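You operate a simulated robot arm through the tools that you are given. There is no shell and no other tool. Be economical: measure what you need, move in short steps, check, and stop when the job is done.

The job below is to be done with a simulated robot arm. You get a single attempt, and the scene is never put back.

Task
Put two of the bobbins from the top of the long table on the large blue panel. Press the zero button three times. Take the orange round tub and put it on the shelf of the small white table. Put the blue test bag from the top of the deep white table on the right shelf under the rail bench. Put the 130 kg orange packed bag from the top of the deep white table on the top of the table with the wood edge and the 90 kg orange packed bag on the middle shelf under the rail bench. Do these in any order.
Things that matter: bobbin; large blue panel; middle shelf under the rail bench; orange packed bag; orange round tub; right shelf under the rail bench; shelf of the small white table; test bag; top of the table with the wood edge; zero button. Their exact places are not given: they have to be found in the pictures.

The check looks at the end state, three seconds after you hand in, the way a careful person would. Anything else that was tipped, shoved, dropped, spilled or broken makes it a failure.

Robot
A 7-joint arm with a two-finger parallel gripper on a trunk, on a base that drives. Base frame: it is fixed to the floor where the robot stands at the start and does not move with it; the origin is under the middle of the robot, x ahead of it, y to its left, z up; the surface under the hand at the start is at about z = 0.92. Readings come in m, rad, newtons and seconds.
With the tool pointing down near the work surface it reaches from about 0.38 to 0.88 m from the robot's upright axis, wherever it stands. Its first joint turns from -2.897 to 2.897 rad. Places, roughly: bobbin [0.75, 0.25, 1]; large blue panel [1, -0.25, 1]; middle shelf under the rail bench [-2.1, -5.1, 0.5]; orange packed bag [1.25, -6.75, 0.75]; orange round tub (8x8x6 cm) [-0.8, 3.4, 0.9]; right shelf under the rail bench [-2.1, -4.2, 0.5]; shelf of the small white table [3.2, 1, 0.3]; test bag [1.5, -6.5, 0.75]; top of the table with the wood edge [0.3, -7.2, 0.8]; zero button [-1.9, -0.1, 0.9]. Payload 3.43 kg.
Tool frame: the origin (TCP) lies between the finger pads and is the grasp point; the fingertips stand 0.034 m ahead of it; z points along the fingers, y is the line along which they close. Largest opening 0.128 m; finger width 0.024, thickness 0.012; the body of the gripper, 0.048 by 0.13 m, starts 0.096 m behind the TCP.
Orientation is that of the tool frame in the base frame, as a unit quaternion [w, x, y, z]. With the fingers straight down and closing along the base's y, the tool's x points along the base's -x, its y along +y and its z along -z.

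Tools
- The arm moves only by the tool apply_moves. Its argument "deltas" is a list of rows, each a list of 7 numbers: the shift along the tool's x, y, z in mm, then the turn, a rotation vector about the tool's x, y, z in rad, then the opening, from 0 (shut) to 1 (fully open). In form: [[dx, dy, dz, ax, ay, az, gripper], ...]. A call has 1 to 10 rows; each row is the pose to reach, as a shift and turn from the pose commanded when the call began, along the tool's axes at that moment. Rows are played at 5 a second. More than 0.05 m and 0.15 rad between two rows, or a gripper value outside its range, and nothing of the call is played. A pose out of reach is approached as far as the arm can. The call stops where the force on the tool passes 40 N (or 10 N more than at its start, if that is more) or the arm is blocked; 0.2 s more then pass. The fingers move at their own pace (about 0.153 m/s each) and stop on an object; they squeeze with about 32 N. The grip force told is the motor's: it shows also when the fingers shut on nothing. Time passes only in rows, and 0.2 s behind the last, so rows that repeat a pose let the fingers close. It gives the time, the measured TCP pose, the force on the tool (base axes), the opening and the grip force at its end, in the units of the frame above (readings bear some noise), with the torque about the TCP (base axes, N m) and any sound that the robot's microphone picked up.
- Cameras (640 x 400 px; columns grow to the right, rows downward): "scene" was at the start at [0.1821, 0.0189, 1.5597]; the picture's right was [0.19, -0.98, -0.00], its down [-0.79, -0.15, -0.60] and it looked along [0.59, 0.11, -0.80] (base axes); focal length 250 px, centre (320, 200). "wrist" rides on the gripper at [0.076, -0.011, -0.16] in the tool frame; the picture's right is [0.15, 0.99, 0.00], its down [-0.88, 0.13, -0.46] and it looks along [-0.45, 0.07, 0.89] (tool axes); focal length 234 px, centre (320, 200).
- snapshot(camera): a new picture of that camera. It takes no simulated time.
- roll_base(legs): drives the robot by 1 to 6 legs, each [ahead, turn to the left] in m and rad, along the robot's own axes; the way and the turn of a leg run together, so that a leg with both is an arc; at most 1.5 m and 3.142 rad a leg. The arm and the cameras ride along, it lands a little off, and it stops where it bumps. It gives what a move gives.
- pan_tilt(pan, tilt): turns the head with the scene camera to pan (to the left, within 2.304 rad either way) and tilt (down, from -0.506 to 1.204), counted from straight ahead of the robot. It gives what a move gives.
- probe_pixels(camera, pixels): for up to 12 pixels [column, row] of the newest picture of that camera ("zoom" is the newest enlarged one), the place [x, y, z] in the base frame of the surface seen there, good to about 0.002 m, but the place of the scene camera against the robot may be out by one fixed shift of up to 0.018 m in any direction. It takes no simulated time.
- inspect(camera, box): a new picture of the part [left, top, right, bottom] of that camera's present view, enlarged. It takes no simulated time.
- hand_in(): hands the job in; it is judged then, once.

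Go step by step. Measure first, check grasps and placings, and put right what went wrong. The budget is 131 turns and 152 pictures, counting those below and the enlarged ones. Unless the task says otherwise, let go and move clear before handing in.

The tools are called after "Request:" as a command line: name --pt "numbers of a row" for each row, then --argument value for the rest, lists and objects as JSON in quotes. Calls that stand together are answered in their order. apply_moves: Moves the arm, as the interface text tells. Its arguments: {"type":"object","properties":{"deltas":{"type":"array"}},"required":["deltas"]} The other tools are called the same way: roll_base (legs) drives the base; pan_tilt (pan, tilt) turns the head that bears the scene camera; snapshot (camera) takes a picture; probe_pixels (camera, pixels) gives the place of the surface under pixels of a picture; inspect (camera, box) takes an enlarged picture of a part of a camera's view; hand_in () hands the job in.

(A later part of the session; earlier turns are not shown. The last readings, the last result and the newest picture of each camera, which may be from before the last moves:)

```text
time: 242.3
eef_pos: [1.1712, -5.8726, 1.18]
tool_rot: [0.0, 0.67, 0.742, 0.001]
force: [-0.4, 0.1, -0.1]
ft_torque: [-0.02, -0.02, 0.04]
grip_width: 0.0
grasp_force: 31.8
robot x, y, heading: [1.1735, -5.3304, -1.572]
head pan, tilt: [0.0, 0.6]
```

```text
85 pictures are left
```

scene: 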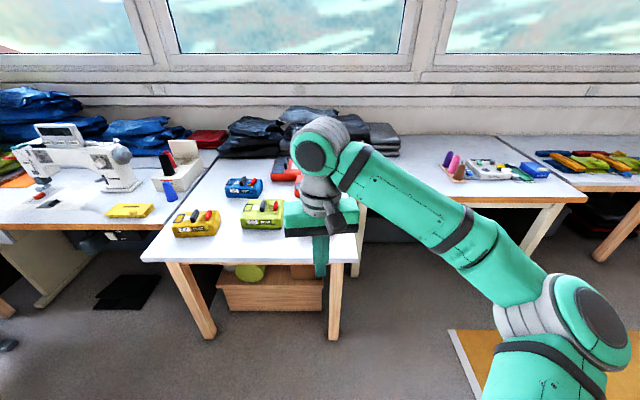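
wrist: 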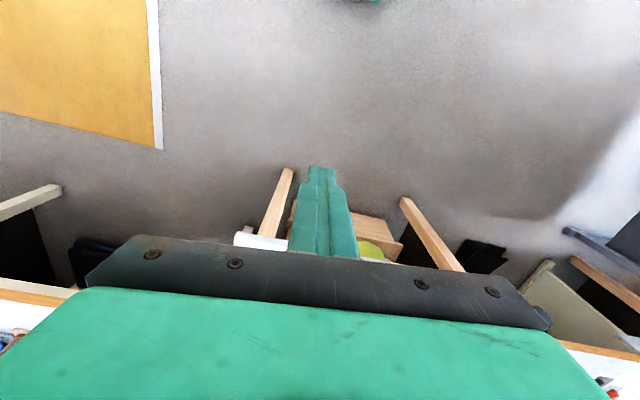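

The arm hides the orange bags. I swing the hand 0.4 m right and enlarge the table.

Request:
apply_moves --pt "0 -48 0 0 0 0 0" --pt "0 -96 0 0 0 0 0" --pt "0 -144 0 0 0 0 0" --pt "0 -192 0 0 0 0 0" --pt "0 -240 0 0 0 0 0" --pt "0 -288 0 0 0 0 0" --pt "0 -336 0 0 0 0 0" --pt "0 -384 0 0 0 0 0"

Request:
pan_tilt --pan 0.05 --tilt 0.7

Request:
inspect --camera "scene" --box '[160, 80, 400, 230]'

```text
time: 244.1
eef_pos: [0.7892, -5.9107, 1.1804]
tool_rot: [-0.001, 0.669, 0.743, 0.0]
force: [0.4, -0.1, -0.3]
ft_torque: [-0.01, 0.0, -0.01]
grip_width: 0.0
grasp_force: 32.0
robot x, y, heading: [1.1709, -5.3292, -1.577]
head pan, tilt: [0.0, 0.6]
```

```text
time: 244.8
eef_pos: [0.7886, -5.9094, 1.1787]
tool_rot: [-0.001, 0.67, 0.742, 0.001]
force: [0.6, -0.1, 0.3]
ft_torque: [-0.03, 0.02, 0.03]
grip_width: 0.0001
grasp_force: 32.1
robot x, y, heading: [1.1737, -5.3278, -1.573]
head pan, tilt: [0.051, 0.7]
```

```text
2.67 times, centred on (280, 155) of scene
```

zoom: 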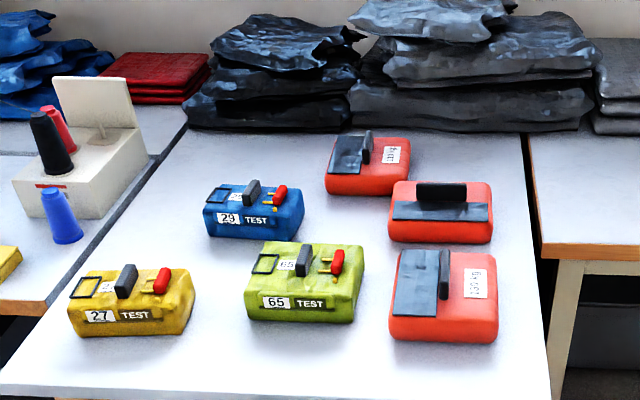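

Three orange bags and a blue "29 TEST" bag show. I enlarge the orange labels.

Request:
inspect --camera "scene" --box '[275, 120, 355, 215]'

Request:
inspect --camera "scene" --box '[278, 124, 318, 150]'

Request:
inspect --camera "scene" --box '[305, 168, 350, 212]'

```text
4.21 times, centred on (315, 168) of scene
```

zoom: 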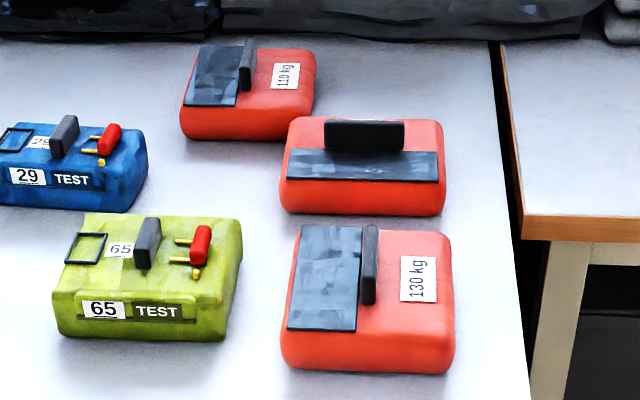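

```text
15.38 times, centred on (298, 137) of scene
```

zoom: 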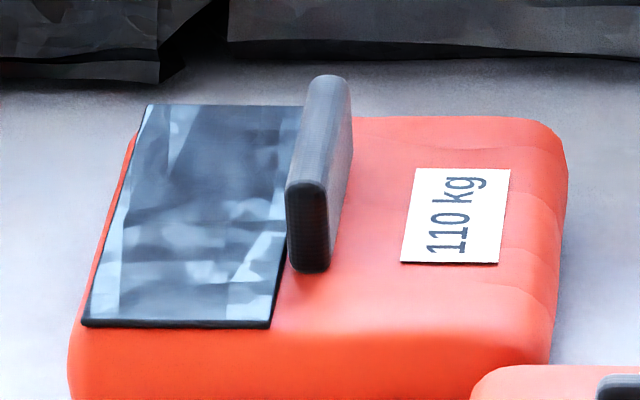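

```text
9.09 times, centred on (328, 190) of scene
```

zoom: 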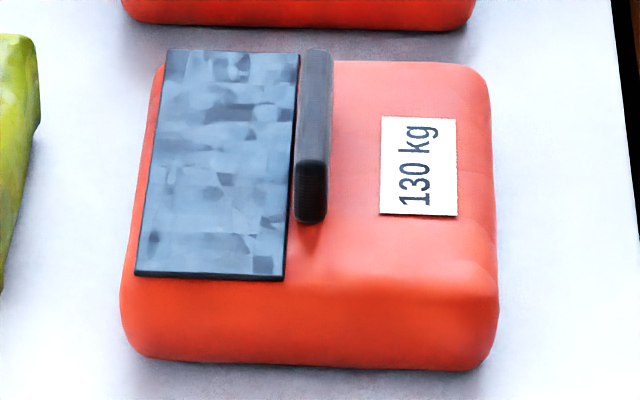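

Near bag is 130 kg, far is 110 kg, so the middle should be 90 kg (to be verified from the wrist). I probe handles and tops.

Request:
snapshot --camera "scene"

Request:
probe_pixels --camera "scene" --pixels '[[327, 175], [327, 190], [316, 151], [301, 137], [335, 151], [252, 152], [320, 205], [345, 205], [315, 190], [340, 180], [360, 200], [345, 210]]'

```text
80 pictures are left
```

scene: 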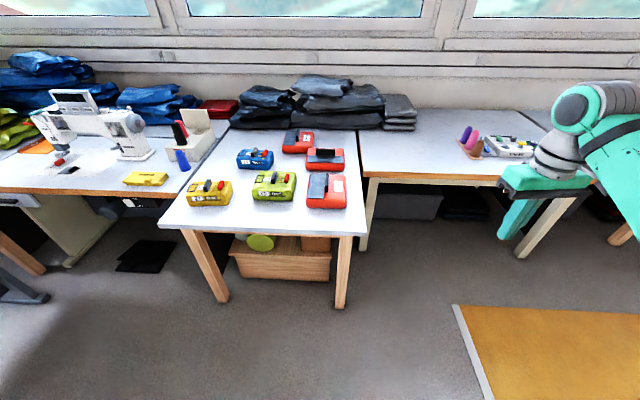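

```text
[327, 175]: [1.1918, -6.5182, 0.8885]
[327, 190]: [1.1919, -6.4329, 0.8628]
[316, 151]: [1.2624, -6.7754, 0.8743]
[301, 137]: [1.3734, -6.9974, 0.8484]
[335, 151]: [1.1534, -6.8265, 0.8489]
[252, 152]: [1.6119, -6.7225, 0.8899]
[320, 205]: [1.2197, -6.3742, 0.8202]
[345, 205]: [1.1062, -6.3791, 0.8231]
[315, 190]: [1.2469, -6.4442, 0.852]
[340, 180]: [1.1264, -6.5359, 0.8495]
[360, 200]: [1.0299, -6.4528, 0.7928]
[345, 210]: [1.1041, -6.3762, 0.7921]
```

The 130 kg bag's handle runs along y at x≈1.19, y≈-6.47, top ≈0.875. I bring the hand back to centre, square it, and drive 0.38 m forward.

Request:
apply_moves --pt "0 48 0 0 0 0.02 0.2" --pt "0 96 0 0 0 0.04 0.4" --pt "0 144 0 0 0 0.06 0.6" --pt "0 192 0 0 0 0.08 0.6" --pt "0 240 0 0 0 0.1 0.6" --pt "0 288 0 0 0 0.1 0.6" --pt "0 336 0 0 0 0.1 0.6" --pt "0 380 0 0 0 0.1 0.6" --pt "0 400 0 0 0 0.1 0.6"

Request:
roll_base --legs '[[0.38, 0]]'

Request:
snapshot --camera "wrist"

```text
time: 246.8
eef_pos: [1.1827, -5.8704, 1.1774]
tool_rot: [-0.001, 0.706, 0.708, 0.001]
force: [-1.1, -0.9, 0.1]
ft_torque: [0.0, 0.0, 0.0]
grip_width: 0.0768
grasp_force: 0.1
robot x, y, heading: [1.1735, -5.3307, -1.572]
head pan, tilt: [0.051, 0.7]
```

```text
time: 249.2
eef_pos: [1.1793, -6.2519, 1.1771]
tool_rot: [-0.002, 0.707, 0.707, 0.0]
force: [-0.1, 0.4, 0.0]
ft_torque: [0.02, 0.04, 0.04]
grip_width: 0.077
grasp_force: 0.1
robot x, y, heading: [1.1696, -5.7066, -1.574]
head pan, tilt: [0.051, 0.7]
```

```text
79 pictures are left
```

wrist: 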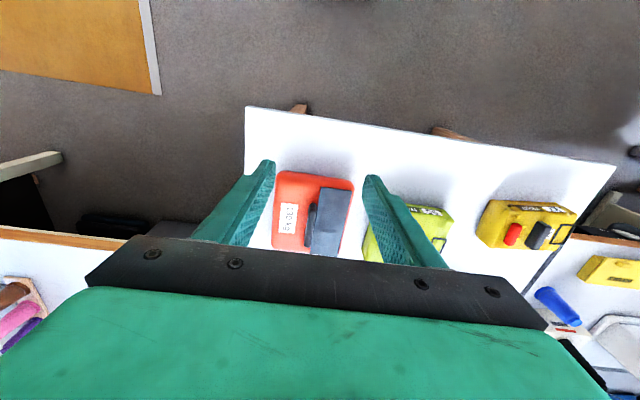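

The 130 kg bag lies just ahead. I move 190 mm forward at height and measure the handle.

Request:
apply_moves --pt "-45 0 0 0 0 0 0.6" --pt "-90 0 15 0 0 0 0.6" --pt "-135 0 35 0 0 0 0.6" --pt "-180 0 60 0 0 0 0.6" --pt "-200 0 80 0 0 0 0.6" --pt "-200 0 80 0 0 0 0.6"

Request:
snapshot --camera "wrist"

Request:
inspect --camera "wrist" --box '[240, 60, 400, 260]'

```text
refused: row 4 steps farther than a row can; nothing moved
```

```text
78 pictures are left
```

wrist: 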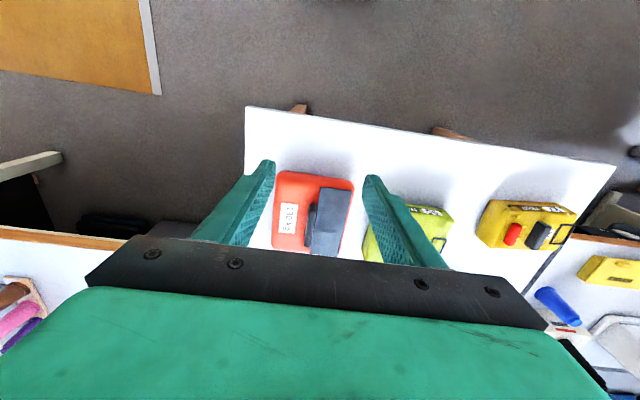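

```text
2.00 times, centred on (320, 160) of wrist
```

zoom: 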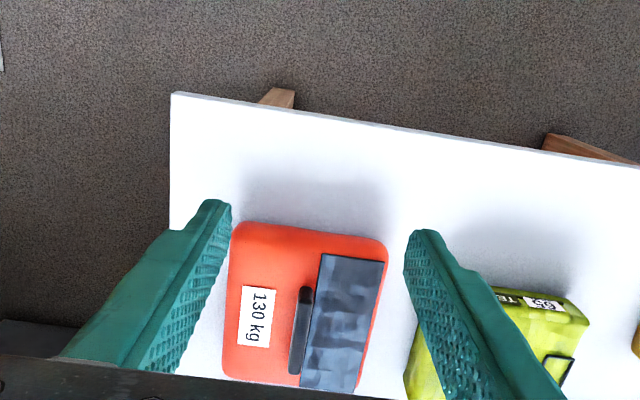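

Confirmed "130 kg". The move was refused for step size; I probe the handle in the zoom and replay with smaller steps.

Request:
probe_pixels --camera "zoom" --pixels '[[305, 293], [302, 330], [296, 368], [340, 300], [250, 250], [260, 360], [205, 140], [370, 250], [420, 200]]'

Request:
apply_moves --pt "-40 0 10 0 0 0 0.6" --pt "-80 0 25 0 0 0 0.6" --pt "-120 0 40 0 0 0 0.6" --pt "-160 0 60 0 0 0 0.6" --pt "-200 0 80 0 0 0 0.6" --pt "-200 0 80 0 0 0 0.6"

Request:
snapshot --camera "wrist"

```text
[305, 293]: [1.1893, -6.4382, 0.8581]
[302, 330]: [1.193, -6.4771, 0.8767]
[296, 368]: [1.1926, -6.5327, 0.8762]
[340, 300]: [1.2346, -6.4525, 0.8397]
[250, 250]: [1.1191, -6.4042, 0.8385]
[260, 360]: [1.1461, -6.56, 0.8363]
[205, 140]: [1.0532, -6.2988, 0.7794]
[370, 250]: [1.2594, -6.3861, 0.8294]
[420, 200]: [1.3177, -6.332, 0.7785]
```

```text
time: 250.6
eef_pos: [1.1788, -6.4493, 1.0988]
tool_rot: [-0.001, 0.708, 0.707, 0.001]
force: [0.4, 0.0, -0.2]
ft_torque: [0.0, 0.0, 0.0]
grip_width: 0.0768
grasp_force: 0.0
robot x, y, heading: [1.1677, -5.7083, -1.576]
head pan, tilt: [0.051, 0.7]
```

```text
76 pictures are left
```

wrist: 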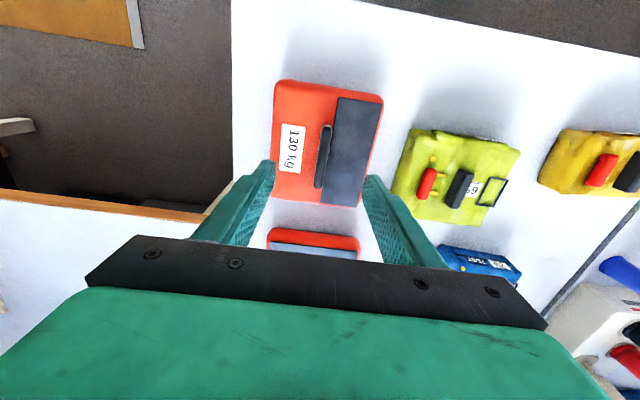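

Table z=0.779, bag top 0.837, handle centre (1.191,-6.486), top 0.877. I descend onto the handle.

Request:
apply_moves --pt "-18 6 35 0 0 0 0.5" --pt "-36 12 75 0 0 0 0.45" --pt "-36 12 120 0 0 0 0.45" --pt "-36 12 160 0 0 0 0.45" --pt "-36 12 195 0 0 0 0.45" --pt "-36 12 215 0 0 0 0.45" --pt "-36 12 221 0 0 0 0.45" --pt "-36 12 221 0 0 0 0.45"

Request:
snapshot --camera "wrist"

```text
time: 252.4
eef_pos: [1.1915, -6.4866, 0.8767]
tool_rot: [-0.001, 0.707, 0.707, 0.001]
force: [-0.5, 0.0, 0.6]
ft_torque: [0.0, 0.0, -0.01]
grip_width: 0.0577
grasp_force: 0.1
robot x, y, heading: [1.1701, -5.7112, -1.571]
head pan, tilt: [0.051, 0.7]
```

```text
75 pictures are left
```

wrist: 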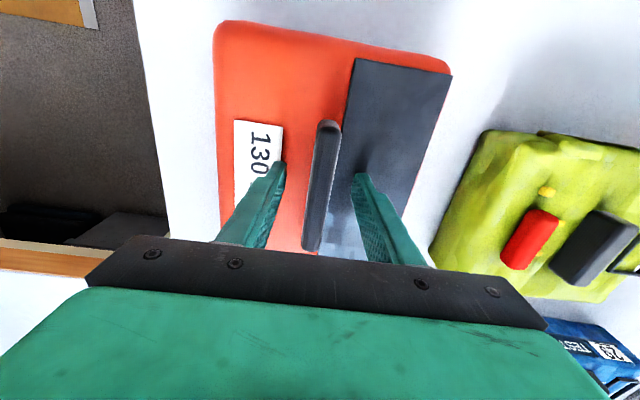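

The fingers straddle the handle. I close and lift slowly.

Request:
apply_moves --pt "0 0 0 0 0 0 0.2" --pt "0 0 0 0 0 0 0" --pt "0 0 0 0 0 0 0" --pt "0 0 0 0 0 0 0" --pt "0 0 -20 0 0 0 0" --pt "0 0 -50 0 0 0 0" --pt "0 0 -90 0 0 0 0" --pt "0 0 -130 0 0 0 0"

Request:
snapshot --camera "wrist"

Request:
snapshot --camera "scene"

```text
time: 254.2
eef_pos: [1.1908, -6.4889, 1.0077]
tool_rot: [-0.001, 0.706, 0.708, 0.001]
force: [-0.1, -0.1, -9.8]
ft_torque: [0.07, -0.01, -0.01]
grip_width: 0.0179
grasp_force: 32.2
robot x, y, heading: [1.1739, -5.7091, -1.576]
head pan, tilt: [0.051, 0.7]
```

```text
74 pictures are left
```

wrist: 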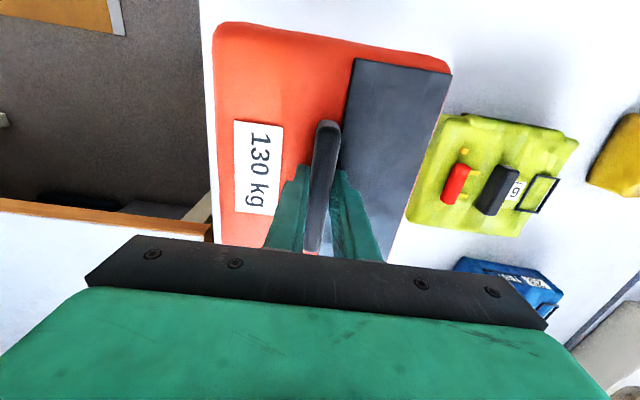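

```text
73 pictures are left
```

scene: 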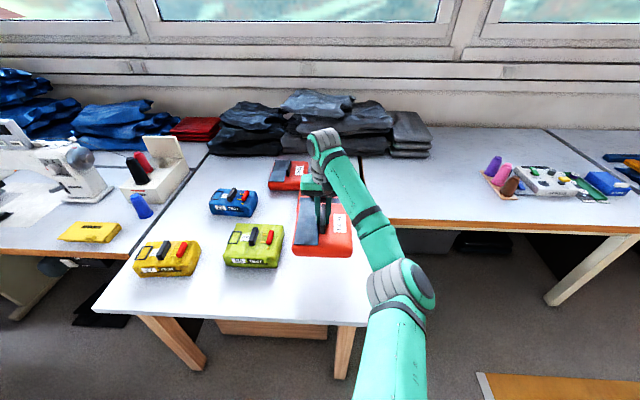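

The bag hangs level (≈1 kg). I probe the wood-edge table top for a free spot, plus the middle bag.

Request:
probe_pixels --camera "scene" --pixels '[[400, 180], [450, 200], [450, 222], [390, 200], [480, 160], [520, 190], [410, 150], [500, 190], [620, 220], [540, 190], [345, 330], [420, 230]]'

```text
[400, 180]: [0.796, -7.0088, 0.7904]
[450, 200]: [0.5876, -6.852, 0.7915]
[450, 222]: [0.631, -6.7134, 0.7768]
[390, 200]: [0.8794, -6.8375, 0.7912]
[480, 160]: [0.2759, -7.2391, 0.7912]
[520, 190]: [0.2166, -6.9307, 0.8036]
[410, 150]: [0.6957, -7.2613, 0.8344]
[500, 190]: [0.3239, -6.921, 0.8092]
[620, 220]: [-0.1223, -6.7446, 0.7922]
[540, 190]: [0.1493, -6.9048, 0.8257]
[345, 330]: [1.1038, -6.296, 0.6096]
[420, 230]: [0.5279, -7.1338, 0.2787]
```

The free area of the wood-edge table is x 0.4–0.9, y -6.75…-7.15, z≈0.779. I back off, sidestep to x≈0.6, and drive up to it.

Request:
roll_base --legs '[[-0.5, 0], [0, -1.571], [0.57, 0], [0, 1.571], [0.7, 0]]'

Request:
snapshot --camera "wrist"

Request:
snapshot --camera "scene"

```text
time: 272.1
eef_pos: [0.6564, -6.7034, 1.0078]
tool_rot: [-0.001, 0.696, 0.718, 0.0]
force: [-1.0, -0.1, -9.1]
ft_torque: [0.06, -0.03, 0.05]
grip_width: 0.0177
grasp_force: 31.8
robot x, y, heading: [0.6095, -5.9272, -1.545]
head pan, tilt: [0.051, 0.7]
```

```text
72 pictures are left
```

wrist: 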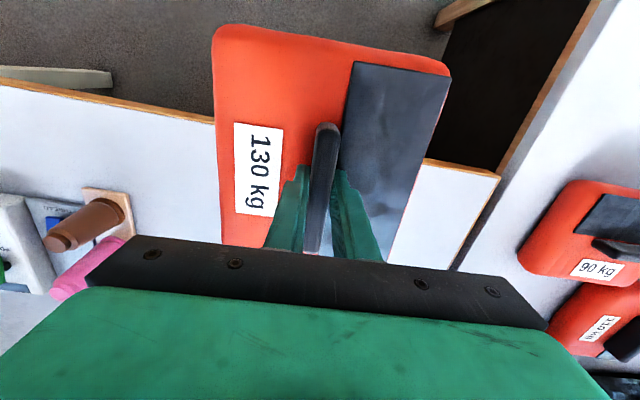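

```text
71 pictures are left
```

scene: 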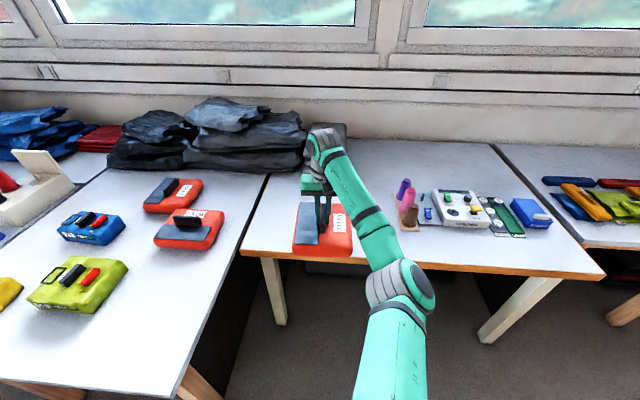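

The middle bag's label reads "90 kg" — good. I drive 0.17 m further so the bag is fully over the table.

Request:
roll_base --legs '[[0.17, 0]]'

Request:
snapshot --camera "wrist"

Request:
probe_pixels --camera "wrist" --pixels '[[150, 120], [440, 180], [420, 230], [180, 200], [100, 210]]'

```text
time: 273.6
eef_pos: [0.6615, -6.8805, 1.0076]
tool_rot: [-0.001, 0.696, 0.718, 0.0]
force: [-0.2, -0.2, -9.8]
ft_torque: [0.05, -0.03, 0.02]
grip_width: 0.0179
grasp_force: 32.3
robot x, y, heading: [0.6164, -6.1064, -1.539]
head pan, tilt: [0.051, 0.7]
```

```text
70 pictures are left
```

wrist: 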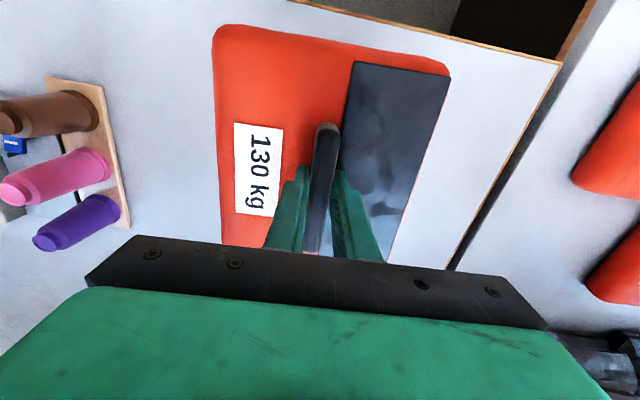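

```text
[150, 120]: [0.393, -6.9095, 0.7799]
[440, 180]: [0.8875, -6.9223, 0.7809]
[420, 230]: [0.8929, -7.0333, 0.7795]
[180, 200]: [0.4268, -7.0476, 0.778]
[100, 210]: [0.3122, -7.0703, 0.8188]
```

Table at 0.7795; I lower 131 mm and release.

Request:
apply_moves --pt "0 0 45 0 0 0 0" --pt "0 0 90 0 0 0 0" --pt "0 0 115 0 0 0 0" --pt "0 0 126 0 0 0 0" --pt "0 0 130.5 0 0 0 0" --pt "0 0 130.5 0 0 0 0"

Request:
apply_moves --pt "0 0 0 0 0 0 0.25" --pt "0 0 0 0 0 0 0.4" --pt "0 0 -20 0 0 0 0.4" --pt "0 0 -60 0 0 0 0.4" --pt "0 0 -110 0 0 0 0.4" --pt "0 0 -160 0 0 0 0.4" --pt "0 0 -210 0 0 0 0.4"

Request:
snapshot --camera "wrist"

```text
time: 275.0
eef_pos: [0.6621, -6.8803, 0.8768]
tool_rot: [0.0, 0.695, 0.719, 0.001]
force: [-0.8, 0.4, -2.5]
ft_torque: [0.37, 0.15, 0.1]
grip_width: 0.0176
grasp_force: 32.1
robot x, y, heading: [0.6159, -6.1091, -1.54]
head pan, tilt: [0.051, 0.7]
```

```text
time: 276.6
eef_pos: [0.6607, -6.8823, 1.0894]
tool_rot: [-0.001, 0.695, 0.719, 0.001]
force: [-0.3, -1.2, -0.1]
ft_torque: [0.04, -0.02, 0.0]
grip_width: 0.0511
grasp_force: 0.1
robot x, y, heading: [0.6149, -6.1074, -1.543]
head pan, tilt: [0.051, 0.7]
```

```text
69 pictures are left
```

wrist: 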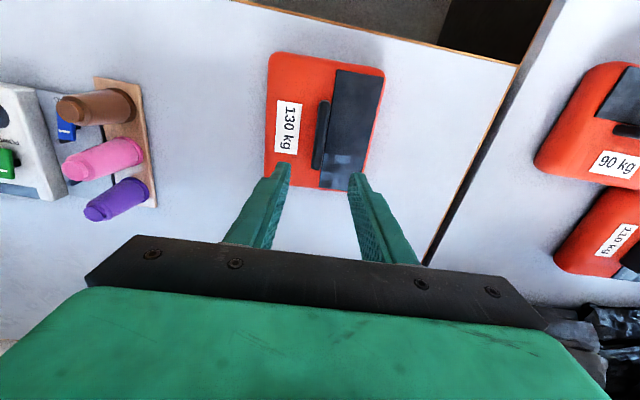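

The 130 kg bag stands well on the wood-edge table. The 90 kg bag's handle runs along x, so I'll grasp it with the tool facing +x and tilted (needed for the low shelf). First I yaw the hand left by ~1.54 rad and shift toward it.

Request:
apply_moves --pt "15 25 -5 0 0 -0.145 0.4" --pt "32 55 -10 0 0 -0.29 0.4" --pt "49 85 -15 0 0 -0.435 0.4" --pt "66 115 -20 0 0 -0.58 0.4" --pt "83 145 -20 0 0 -0.725 0.4" --pt "100 175 -20 0 0 -0.87 0.4" --pt "117 205 -20 0 0 -1.015 0.4" --pt "134 235 -20 0 0 -1.16 0.4" --pt "152 265 -20 0 0 -1.305 0.4" --pt "170 296 -20 0 0 -1.45 0.4"

Request:
roll_base --legs '[[0.1, 0]]'

Request:
snapshot --camera "scene"

Request:
snapshot --camera "wrist"

```text
time: 278.8
eef_pos: [0.9539, -6.7042, 1.1059]
tool_rot: [0.0, 0.042, 0.999, 0.0]
force: [-0.4, 0.2, -0.1]
ft_torque: [0.04, -0.05, -0.01]
grip_width: 0.0515
grasp_force: 0.1
robot x, y, heading: [0.6129, -6.1041, -1.547]
head pan, tilt: [0.051, 0.7]
```

```text
time: 279.9
eef_pos: [0.9572, -6.8068, 1.1063]
tool_rot: [0.0, 0.044, 0.999, 0.001]
force: [-0.8, 0.6, -0.7]
ft_torque: [-0.02, 0.01, -0.02]
grip_width: 0.0513
grasp_force: 0.1
robot x, y, heading: [0.6203, -6.2068, -1.546]
head pan, tilt: [0.051, 0.7]
```

```text
68 pictures are left
```

scene: 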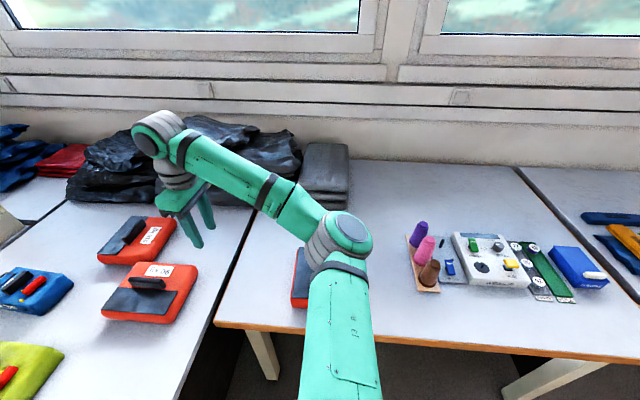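

```text
67 pictures are left
```

wrist: 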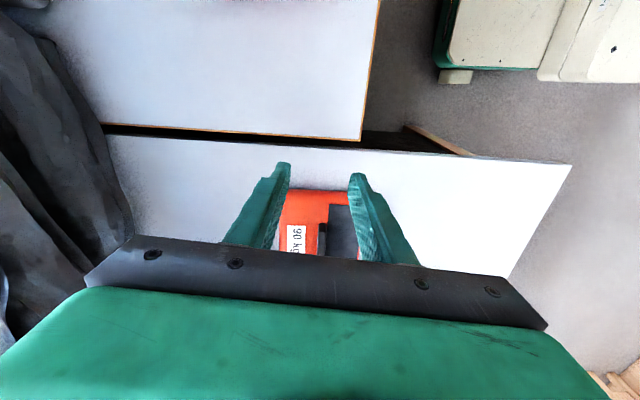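

The hand faces +x toward the 90 kg bag. I probe its handle from both cameras.

Request:
probe_pixels --camera "scene" --pixels '[[135, 281], [148, 281], [162, 282], [150, 268], [110, 314], [165, 321], [195, 268]]'

Request:
probe_pixels --camera "wrist" --pixels '[[322, 228], [322, 245], [300, 215], [345, 220], [318, 192], [285, 195], [345, 195]]'

```text
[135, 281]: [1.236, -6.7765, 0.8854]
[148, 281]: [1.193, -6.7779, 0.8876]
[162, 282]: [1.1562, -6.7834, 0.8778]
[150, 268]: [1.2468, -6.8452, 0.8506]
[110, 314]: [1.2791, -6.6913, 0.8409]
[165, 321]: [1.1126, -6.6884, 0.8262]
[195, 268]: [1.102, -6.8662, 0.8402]
```

```text
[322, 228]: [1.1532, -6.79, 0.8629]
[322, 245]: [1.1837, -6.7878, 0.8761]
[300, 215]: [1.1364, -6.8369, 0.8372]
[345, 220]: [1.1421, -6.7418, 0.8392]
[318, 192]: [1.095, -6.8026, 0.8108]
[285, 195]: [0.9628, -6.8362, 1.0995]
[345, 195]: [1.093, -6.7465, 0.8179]
```

Handle: x 1.152–1.25, y=-6.789, top 0.876. I square the yaw, then tilt 0.85 rad while moving to a pre-grasp 0.1 m back along the tool axis.

Request:
apply_moves --pt "0 0 0 0 0 -0.088 0.4" --pt "0 0 0 0 0 -0.088 0.4"

Request:
apply_moves --pt "-10 4 10 0 -0.12 0 0.4" --pt "-30 8 30 0 -0.24 0 0.4" --pt "-55 12 55 0 -0.36 0 0.4" --pt "-80 16 80 0 -0.48 0 0.4" --pt "-105 18 105 0 -0.6 0 0.4" --pt "-130 18 130 0 -0.73 0 0.4" --pt "-155 18 155 0 -0.85 0 0.4" --pt "-160 18 163 0 -0.85 0 0.4"

Request:
snapshot --camera "wrist"

Request:
snapshot --camera "scene"

```text
time: 280.5
eef_pos: [0.955, -6.8069, 1.1062]
tool_rot: [0.0, 0.0, 1.0, 0.001]
force: [-0.1, -0.8, 0.6]
ft_torque: [0.0, -0.03, -0.01]
grip_width: 0.0512
grasp_force: 0.0
robot x, y, heading: [0.6176, -6.2072, -1.538]
head pan, tilt: [0.051, 0.7]
```

```text
time: 282.3
eef_pos: [1.118, -6.7892, 0.9446]
tool_rot: [0.413, 0.0, 0.911, 0.002]
force: [1.6, -0.8, -0.2]
ft_torque: [0.0, -0.01, 0.0]
grip_width: 0.0512
grasp_force: 0.0
robot x, y, heading: [0.6173, -6.2107, -1.541]
head pan, tilt: [0.051, 0.7]
```

```text
66 pictures are left
```

wrist: 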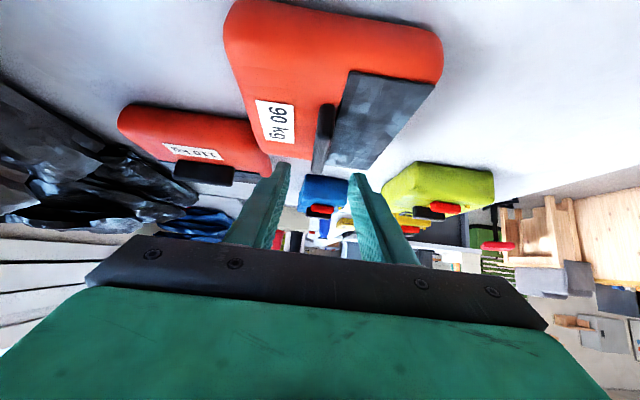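

```text
65 pictures are left
```

scene: 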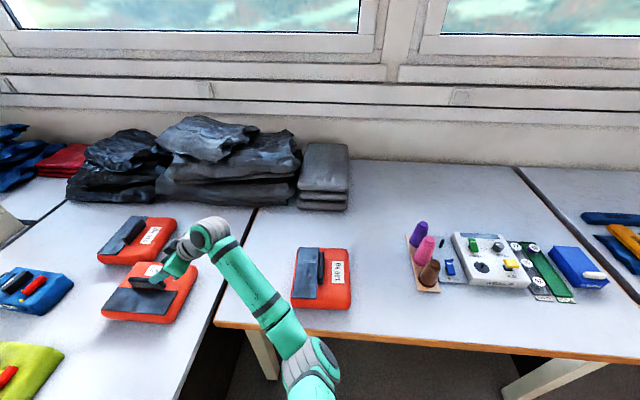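

The pre-grasp pose works. I probe the handle again for alignment.

Request:
probe_pixels --camera "wrist" --pixels '[[325, 112], [323, 130], [320, 150], [317, 168], [333, 140], [350, 120], [290, 80]]'

```text
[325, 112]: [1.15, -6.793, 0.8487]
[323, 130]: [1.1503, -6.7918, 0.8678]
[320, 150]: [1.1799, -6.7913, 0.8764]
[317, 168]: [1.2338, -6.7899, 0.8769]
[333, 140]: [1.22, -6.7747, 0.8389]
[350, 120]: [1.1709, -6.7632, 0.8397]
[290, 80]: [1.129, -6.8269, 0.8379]
```

Aligned (y=-6.790). I advance 105 mm along the axis, close and lift.

Request:
apply_moves --pt "1 -1 40 0 0 0 0.4" --pt "2 -1 75 0 0 0 0.4" --pt "3 -1 97 0 0 0 0.4" --pt "3 -1 105 0 0 0 0.4" --pt "3 -1 105 0 0 0 0" --pt "3 -1 105 0 0 0 0" --pt "3 -1 105 0 0 0 0"

Request:
snapshot --camera "wrist"

```text
time: 283.9
eef_pos: [1.1929, -6.7905, 0.8732]
tool_rot: [0.413, -0.001, 0.911, 0.001]
force: [1.6, 1.9, 0.3]
ft_torque: [-0.42, 0.02, 0.04]
grip_width: 0.018
grasp_force: 31.7
robot x, y, heading: [0.616, -6.21, -1.544]
head pan, tilt: [0.051, 0.7]
```

```text
64 pictures are left
```

wrist: 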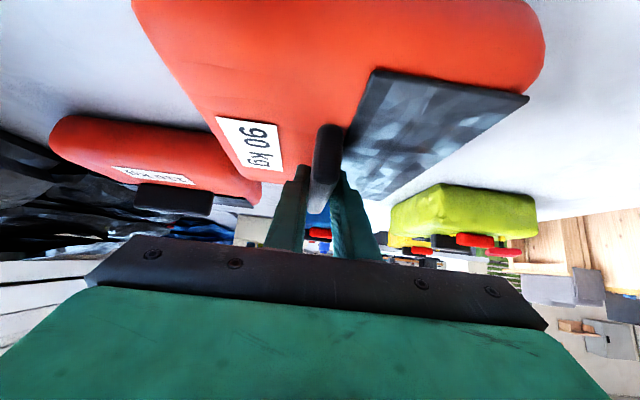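

Gripped (0.018). I lift 160 mm straight up.

Request:
apply_moves --pt "-11 0 -10 0 0 0 0" --pt "-38 0 -33 0 0 0 0" --pt "-70 0 -62 0 0 0 0" --pt "-100 0 -88 0 0 0 0" --pt "-120 0 -106 0 0 0 0" --pt "-120 0 -106 0 0 0 0"

Request:
snapshot --camera "scene"

Request:
snapshot --camera "wrist"

```text
time: 285.3
eef_pos: [1.1927, -6.7898, 1.0314]
tool_rot: [0.413, 0.0, 0.911, 0.001]
force: [0.3, 0.3, -8.7]
ft_torque: [0.0, 0.17, 0.0]
grip_width: 0.018
grasp_force: 31.7
robot x, y, heading: [0.616, -6.2035, -1.547]
head pan, tilt: [0.051, 0.7]
```

```text
63 pictures are left
```

scene: 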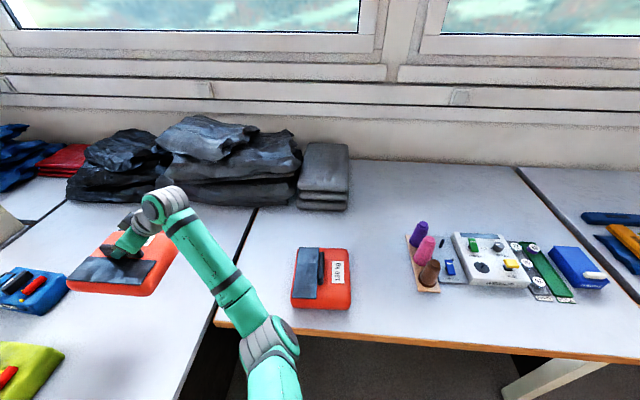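

```text
62 pictures are left
```

wrist: 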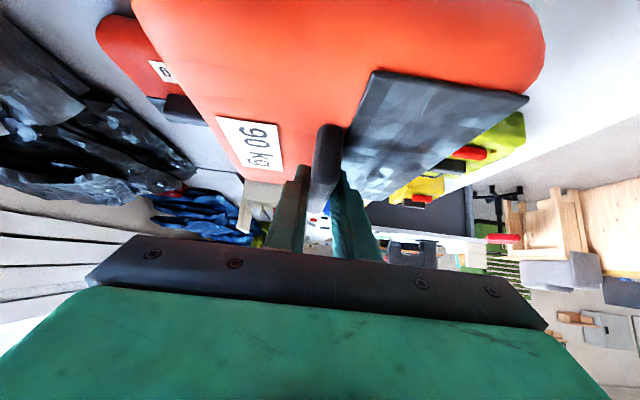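

The 90 kg bag is held. I back out 0.9 m, then swing the tool to face straight ahead of the robot.

Request:
roll_base --legs '[[-0.9, 0]]'

Request:
apply_moves --pt "30 -6 -34 0.109 0 0.096 0" --pt "59 -12 -68 0.218 0 0.191 0" --pt "89 -18 -101 0.327 0 0.287 0" --pt "119 -24 -135 0.436 0 0.383 0" --pt "148 -30 -169 0.545 0 0.479 0" --pt "178 -36 -203 0.653 0 0.574 0" --pt "208 -42 -237 0.762 0 0.67 0" --pt "238 -48 -270 0.871 0 0.766 0" --pt "267 -54 -304 0.98 0 0.861 0" --pt "297 -60 -338 1.089 0 0.957 0"

Request:
snapshot --camera "scene"

```text
time: 290.2
eef_pos: [1.1589, -5.8898, 1.0311]
tool_rot: [0.413, 0.023, 0.911, -0.009]
force: [-0.4, -0.4, -8.8]
ft_torque: [0.03, 0.14, 0.03]
grip_width: 0.0178
grasp_force: 32.6
robot x, y, heading: [0.6158, -5.2842, -1.593]
head pan, tilt: [0.051, 0.7]
```

```text
time: 292.4
eef_pos: [0.7059, -5.9321, 1.0292]
tool_rot: [0.301, 0.622, 0.667, -0.28]
force: [-0.4, 1.2, -8.7]
ft_torque: [0.09, 0.02, 0.0]
grip_width: 0.0181
grasp_force: 32.5
robot x, y, heading: [0.6116, -5.2782, -1.597]
head pan, tilt: [0.051, 0.7]
```

```text
61 pictures are left
```

scene: 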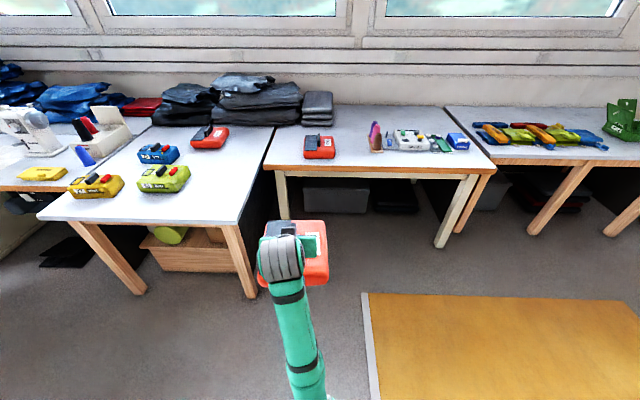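

Clear of the tables. I turn right and drive west to (-0.65,-5.1), facing the rail bench.

Request:
roll_base --legs '[[0, -1.686], [1.25, 0], [0, 0.142]]'

Request:
pan_tilt --pan 0 --tilt 0.6

Request:
snapshot --camera "scene"

Request:
snapshot --camera "wrist"

```text
time: 304.1
eef_pos: [-1.2987, -5.2323, 1.0305]
tool_rot: [0.022, 0.91, 0.049, -0.41]
force: [0.6, -0.1, -7.9]
ft_torque: [0.0, -0.13, -0.01]
grip_width: 0.0179
grasp_force: 32.2
robot x, y, heading: [-0.6519, -5.1175, -3.125]
head pan, tilt: [0.051, 0.7]
```

```text
time: 304.8
eef_pos: [-1.298, -5.2328, 1.0296]
tool_rot: [0.022, 0.91, 0.049, -0.411]
force: [-0.1, -0.6, -8.4]
ft_torque: [0.04, -0.12, 0.02]
grip_width: 0.0176
grasp_force: 32.5
robot x, y, heading: [-0.6532, -5.1165, -3.123]
head pan, tilt: [0.0, 0.6]
```

```text
60 pictures are left
```

scene: 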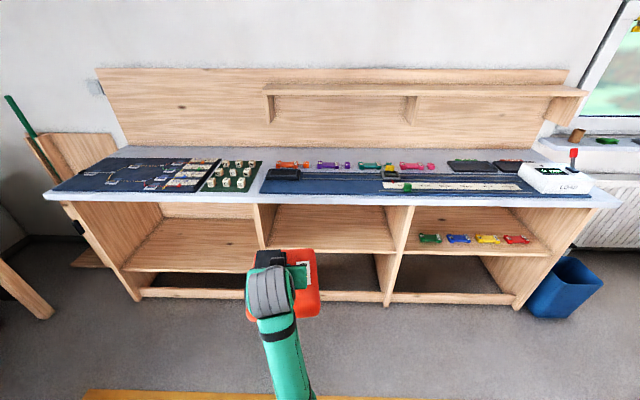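

```text
59 pictures are left
```

wrist: 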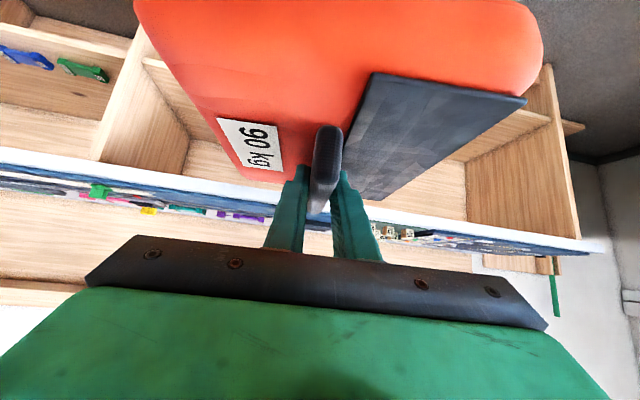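

The three bays are in clear view. I probe the middle and right shelf boards, dividers and bench-top edge.

Request:
probe_pixels --camera "scene" --pixels '[[330, 235], [345, 253], [400, 256], [262, 225], [350, 205], [330, 215], [455, 245], [470, 255], [430, 238], [490, 225], [520, 240], [540, 270]]'

Request:
inspect --camera "scene" --box '[230, 170, 560, 320]'

```text
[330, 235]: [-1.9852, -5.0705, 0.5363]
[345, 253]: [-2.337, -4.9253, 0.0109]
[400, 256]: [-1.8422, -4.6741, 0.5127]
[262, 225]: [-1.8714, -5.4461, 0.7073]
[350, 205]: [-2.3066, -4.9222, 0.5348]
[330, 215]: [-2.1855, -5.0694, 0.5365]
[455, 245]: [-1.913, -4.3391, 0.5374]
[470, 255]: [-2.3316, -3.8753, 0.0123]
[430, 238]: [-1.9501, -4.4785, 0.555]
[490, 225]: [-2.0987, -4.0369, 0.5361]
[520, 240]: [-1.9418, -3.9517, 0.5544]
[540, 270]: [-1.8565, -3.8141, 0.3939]
```

```text
1.94 times, centred on (395, 245) of scene
```

zoom: 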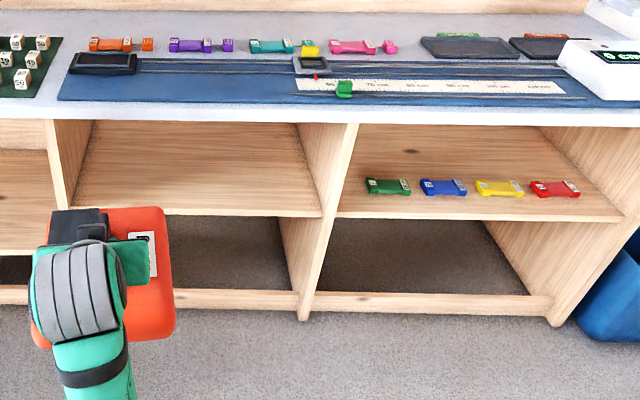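

Shelf boards are at z≈0.524 (corrected); middle bay y -5.43…-4.70, right bay has toys along its front. I lower the bag in the open, square the yaw and align to y≈-5.07.

Request:
apply_moves --pt "26 -16 23 0.016 0 0.014 0" --pt "52 -32 46 0.032 0 0.028 0" --pt "79 -48 69 0.048 0 0.042 0" --pt "105 -64 92 0.065 0 0.057 0" --pt "131 -80 115 0.081 0 0.071 0" --pt "158 -96 139 0.081 0 0.071 0" --pt "184 -112 162 0.081 0 0.071 0" --pt "210 -128 185 0.081 0 0.071 0" --pt "237 -144 208 0.081 0 0.071 0" --pt "255 -160 225 0.081 0 0.071 0"

Request:
snapshot --camera "wrist"

Request:
snapshot --camera "scene"

```text
time: 307.0
eef_pos: [-1.3137, -5.0744, 0.6893]
tool_rot: [0.0, 0.912, 0.0, -0.411]
force: [-0.1, 0.3, -8.1]
ft_torque: [0.03, -0.13, -0.02]
grip_width: 0.0179
grasp_force: 31.8
robot x, y, heading: [-0.6496, -5.1177, -3.128]
head pan, tilt: [0.0, 0.6]
```

```text
57 pictures are left
```

wrist: 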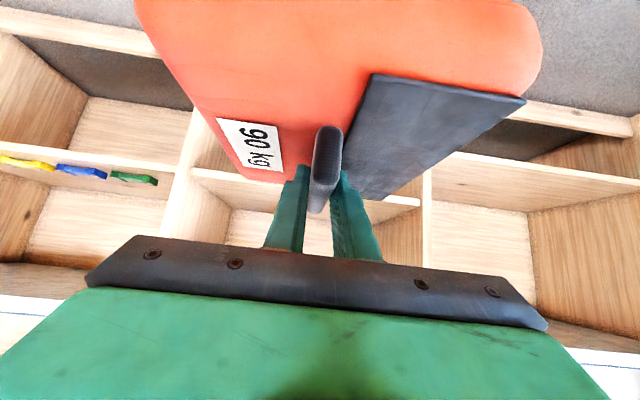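

```text
56 pictures are left
```

scene: 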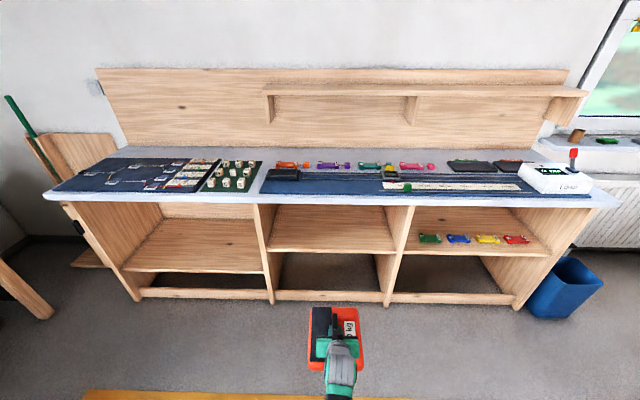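

Well aligned. I probe shelf edge, dividers, and the underside of the top from the wrist.

Request:
probe_pixels --camera "wrist" --pixels '[[230, 180], [205, 172], [410, 203], [185, 190], [425, 210], [60, 280], [20, 295], [100, 150], [130, 180], [60, 255], [480, 165], [560, 330]]'

```text
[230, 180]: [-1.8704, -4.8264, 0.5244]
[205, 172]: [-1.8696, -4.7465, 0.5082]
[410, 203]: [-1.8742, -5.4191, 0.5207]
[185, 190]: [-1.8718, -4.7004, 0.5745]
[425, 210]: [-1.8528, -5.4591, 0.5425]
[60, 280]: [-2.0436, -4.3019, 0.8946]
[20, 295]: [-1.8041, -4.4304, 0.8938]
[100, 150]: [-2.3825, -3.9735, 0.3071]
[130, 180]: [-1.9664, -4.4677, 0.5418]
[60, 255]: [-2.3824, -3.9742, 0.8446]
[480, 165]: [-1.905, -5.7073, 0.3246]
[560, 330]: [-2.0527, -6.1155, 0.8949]
```

Shelf edge x=-1.87 at z 0.524, top's underside 0.895. I drive 0.6 m in with the bag's bottom 0.07 above the shelf.

Request:
roll_base --legs '[[0.6, 0]]'

Request:
snapshot --camera "wrist"

```text
time: 310.4
eef_pos: [-1.9255, -5.0766, 0.6903]
tool_rot: [-0.001, 0.912, -0.003, -0.411]
force: [-0.8, 0.9, -8.8]
ft_torque: [-0.02, -0.17, -0.02]
grip_width: 0.0177
grasp_force: 32.1
robot x, y, heading: [-1.2631, -5.1266, -3.141]
head pan, tilt: [0.0, 0.6]
```

```text
55 pictures are left
```

wrist: 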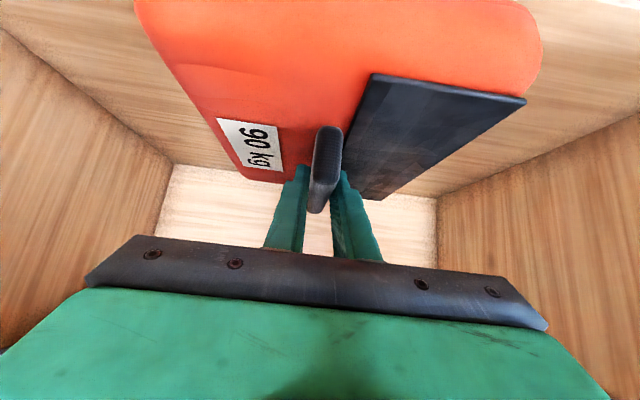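

I reach 75 mm further in, then lower to touch.

Request:
apply_moves --pt "-25 0 28 0 0 0 0" --pt "-49.5 0 56 0 0 0 0" --pt "-27 0 76 0 0 0 0" --pt "-8 0 93 0 0 0 0" --pt "0 0 100 0 0 0 0" --pt "2 0 101.5 0 0 0 0" --pt "2 0 101.5 0 0 0 0"

Request:
snapshot --camera "scene"

```text
time: 312.0
eef_pos: [-2.0023, -5.0756, 0.6216]
tool_rot: [-0.002, 0.911, -0.004, -0.412]
force: [0.1, -0.4, -8.7]
ft_torque: [-0.03, -0.12, -0.01]
grip_width: 0.0178
grasp_force: 31.4
robot x, y, heading: [-1.2626, -5.125, -3.133]
head pan, tilt: [0.0, 0.6]
```

```text
54 pictures are left
```

scene: 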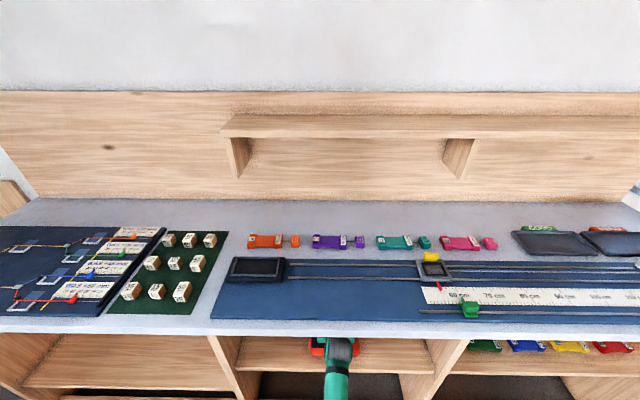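

Bag bottom is about 3 mm above the board. I lower 4 mm, then release and withdraw along the tool axis.

Request:
apply_moves --pt "2 0 1.5 0 0 0 0" --pt "3 0 2.6 0 0 0 0" --pt "3 0 2.6 0 0 0 0"

```text
time: 312.8
eef_pos: [-2.0013, -5.0761, 0.6194]
tool_rot: [-0.002, 0.911, -0.004, -0.411]
force: [1.6, 2.0, -3.4]
ft_torque: [-0.02, 0.58, -0.12]
grip_width: 0.0181
grasp_force: 31.8
robot x, y, heading: [-1.2655, -5.1242, -3.136]
head pan, tilt: [0.0, 0.6]
```

Request:
apply_moves --pt "0.7 0 0.6 0 0 0 0" --pt "0.7 0 0.6 0 0 0 0.15" --pt "0.7 0 0.6 0 0 0 0.35" --pt "0.7 0 0.6 0 0 0 0.35" --pt "0 0 -35 0 0 0 0.35" --pt "0 0 -75 0 0 0 0.35" --pt "5 0 -110 0 0 0 0.35"

Request:
snapshot --camera "wrist"

```text
time: 314.4
eef_pos: [-1.913, -5.0734, 0.6861]
tool_rot: [-0.002, 0.911, -0.004, -0.411]
force: [-0.4, 0.6, 0.2]
ft_torque: [0.02, 0.0, 0.04]
grip_width: 0.0448
grasp_force: 0.0
robot x, y, heading: [-1.2622, -5.1243, -3.132]
head pan, tilt: [0.0, 0.6]
```

```text
53 pictures are left
```

wrist: 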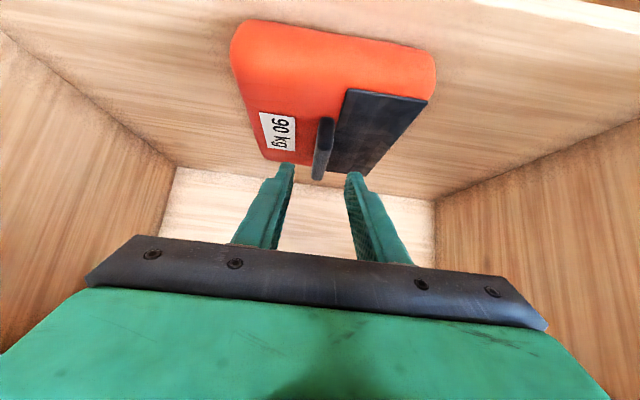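

The 90 kg bag rests on the middle shelf. I back out 0.6 m and look at the right shelf's toys.

Request:
roll_base --legs '[[-0.6, 0]]'

Request:
pan_tilt --pan -0.5 --tilt 0.65

Request:
inspect --camera "scene" --box '[180, 140, 440, 300]'

Request:
snapshot --camera "wrist"

```text
time: 317.8
eef_pos: [-1.3116, -5.0724, 0.685]
tool_rot: [0.0, 0.911, 0.0, -0.412]
force: [0.6, -0.2, 0.4]
ft_torque: [-0.03, -0.01, 0.03]
grip_width: 0.0446
grasp_force: 0.0
robot x, y, heading: [-0.6612, -5.1186, -3.127]
head pan, tilt: [0.0, 0.6]
```

```text
time: 318.7
eef_pos: [-1.3116, -5.072, 0.6849]
tool_rot: [0.0, 0.911, 0.0, -0.411]
force: [0.4, 0.4, -0.2]
ft_torque: [-0.01, 0.01, -0.01]
grip_width: 0.0447
grasp_force: 0.0
robot x, y, heading: [-0.6595, -5.1184, -3.125]
head pan, tilt: [-0.499, 0.649]
```

```text
2.46 times, centred on (310, 220) of scene
```

zoom: 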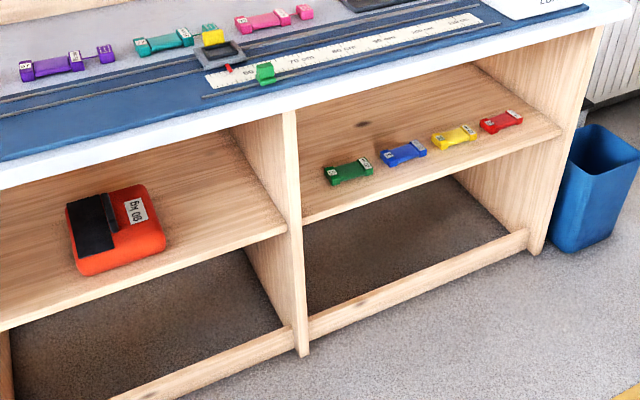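

```text
51 pictures are left
```

wrist: 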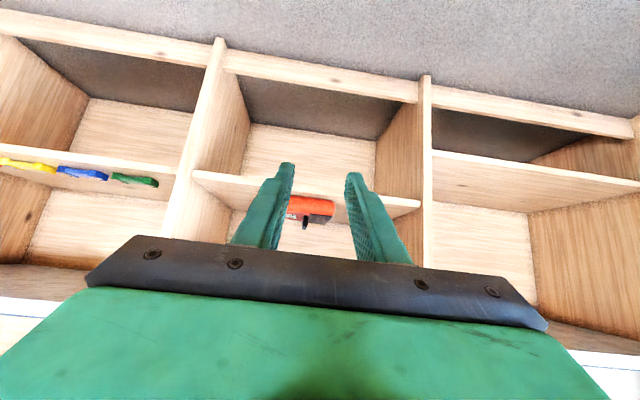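

Request:
probe_pixels --camera "zoom" --pixels '[[328, 178], [368, 172], [348, 168], [385, 157], [425, 152], [348, 145], [438, 138], [475, 133], [515, 122], [310, 205], [305, 215], [400, 110]]'

```text
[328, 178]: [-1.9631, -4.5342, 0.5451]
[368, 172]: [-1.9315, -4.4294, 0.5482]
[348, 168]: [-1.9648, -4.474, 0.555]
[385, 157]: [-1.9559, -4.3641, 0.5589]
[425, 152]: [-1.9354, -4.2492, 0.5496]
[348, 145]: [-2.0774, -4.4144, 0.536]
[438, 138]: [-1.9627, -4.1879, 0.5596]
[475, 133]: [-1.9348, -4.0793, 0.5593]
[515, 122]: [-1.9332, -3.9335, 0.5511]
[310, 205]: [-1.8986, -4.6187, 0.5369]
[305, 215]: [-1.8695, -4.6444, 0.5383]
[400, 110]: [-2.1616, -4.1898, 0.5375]
```

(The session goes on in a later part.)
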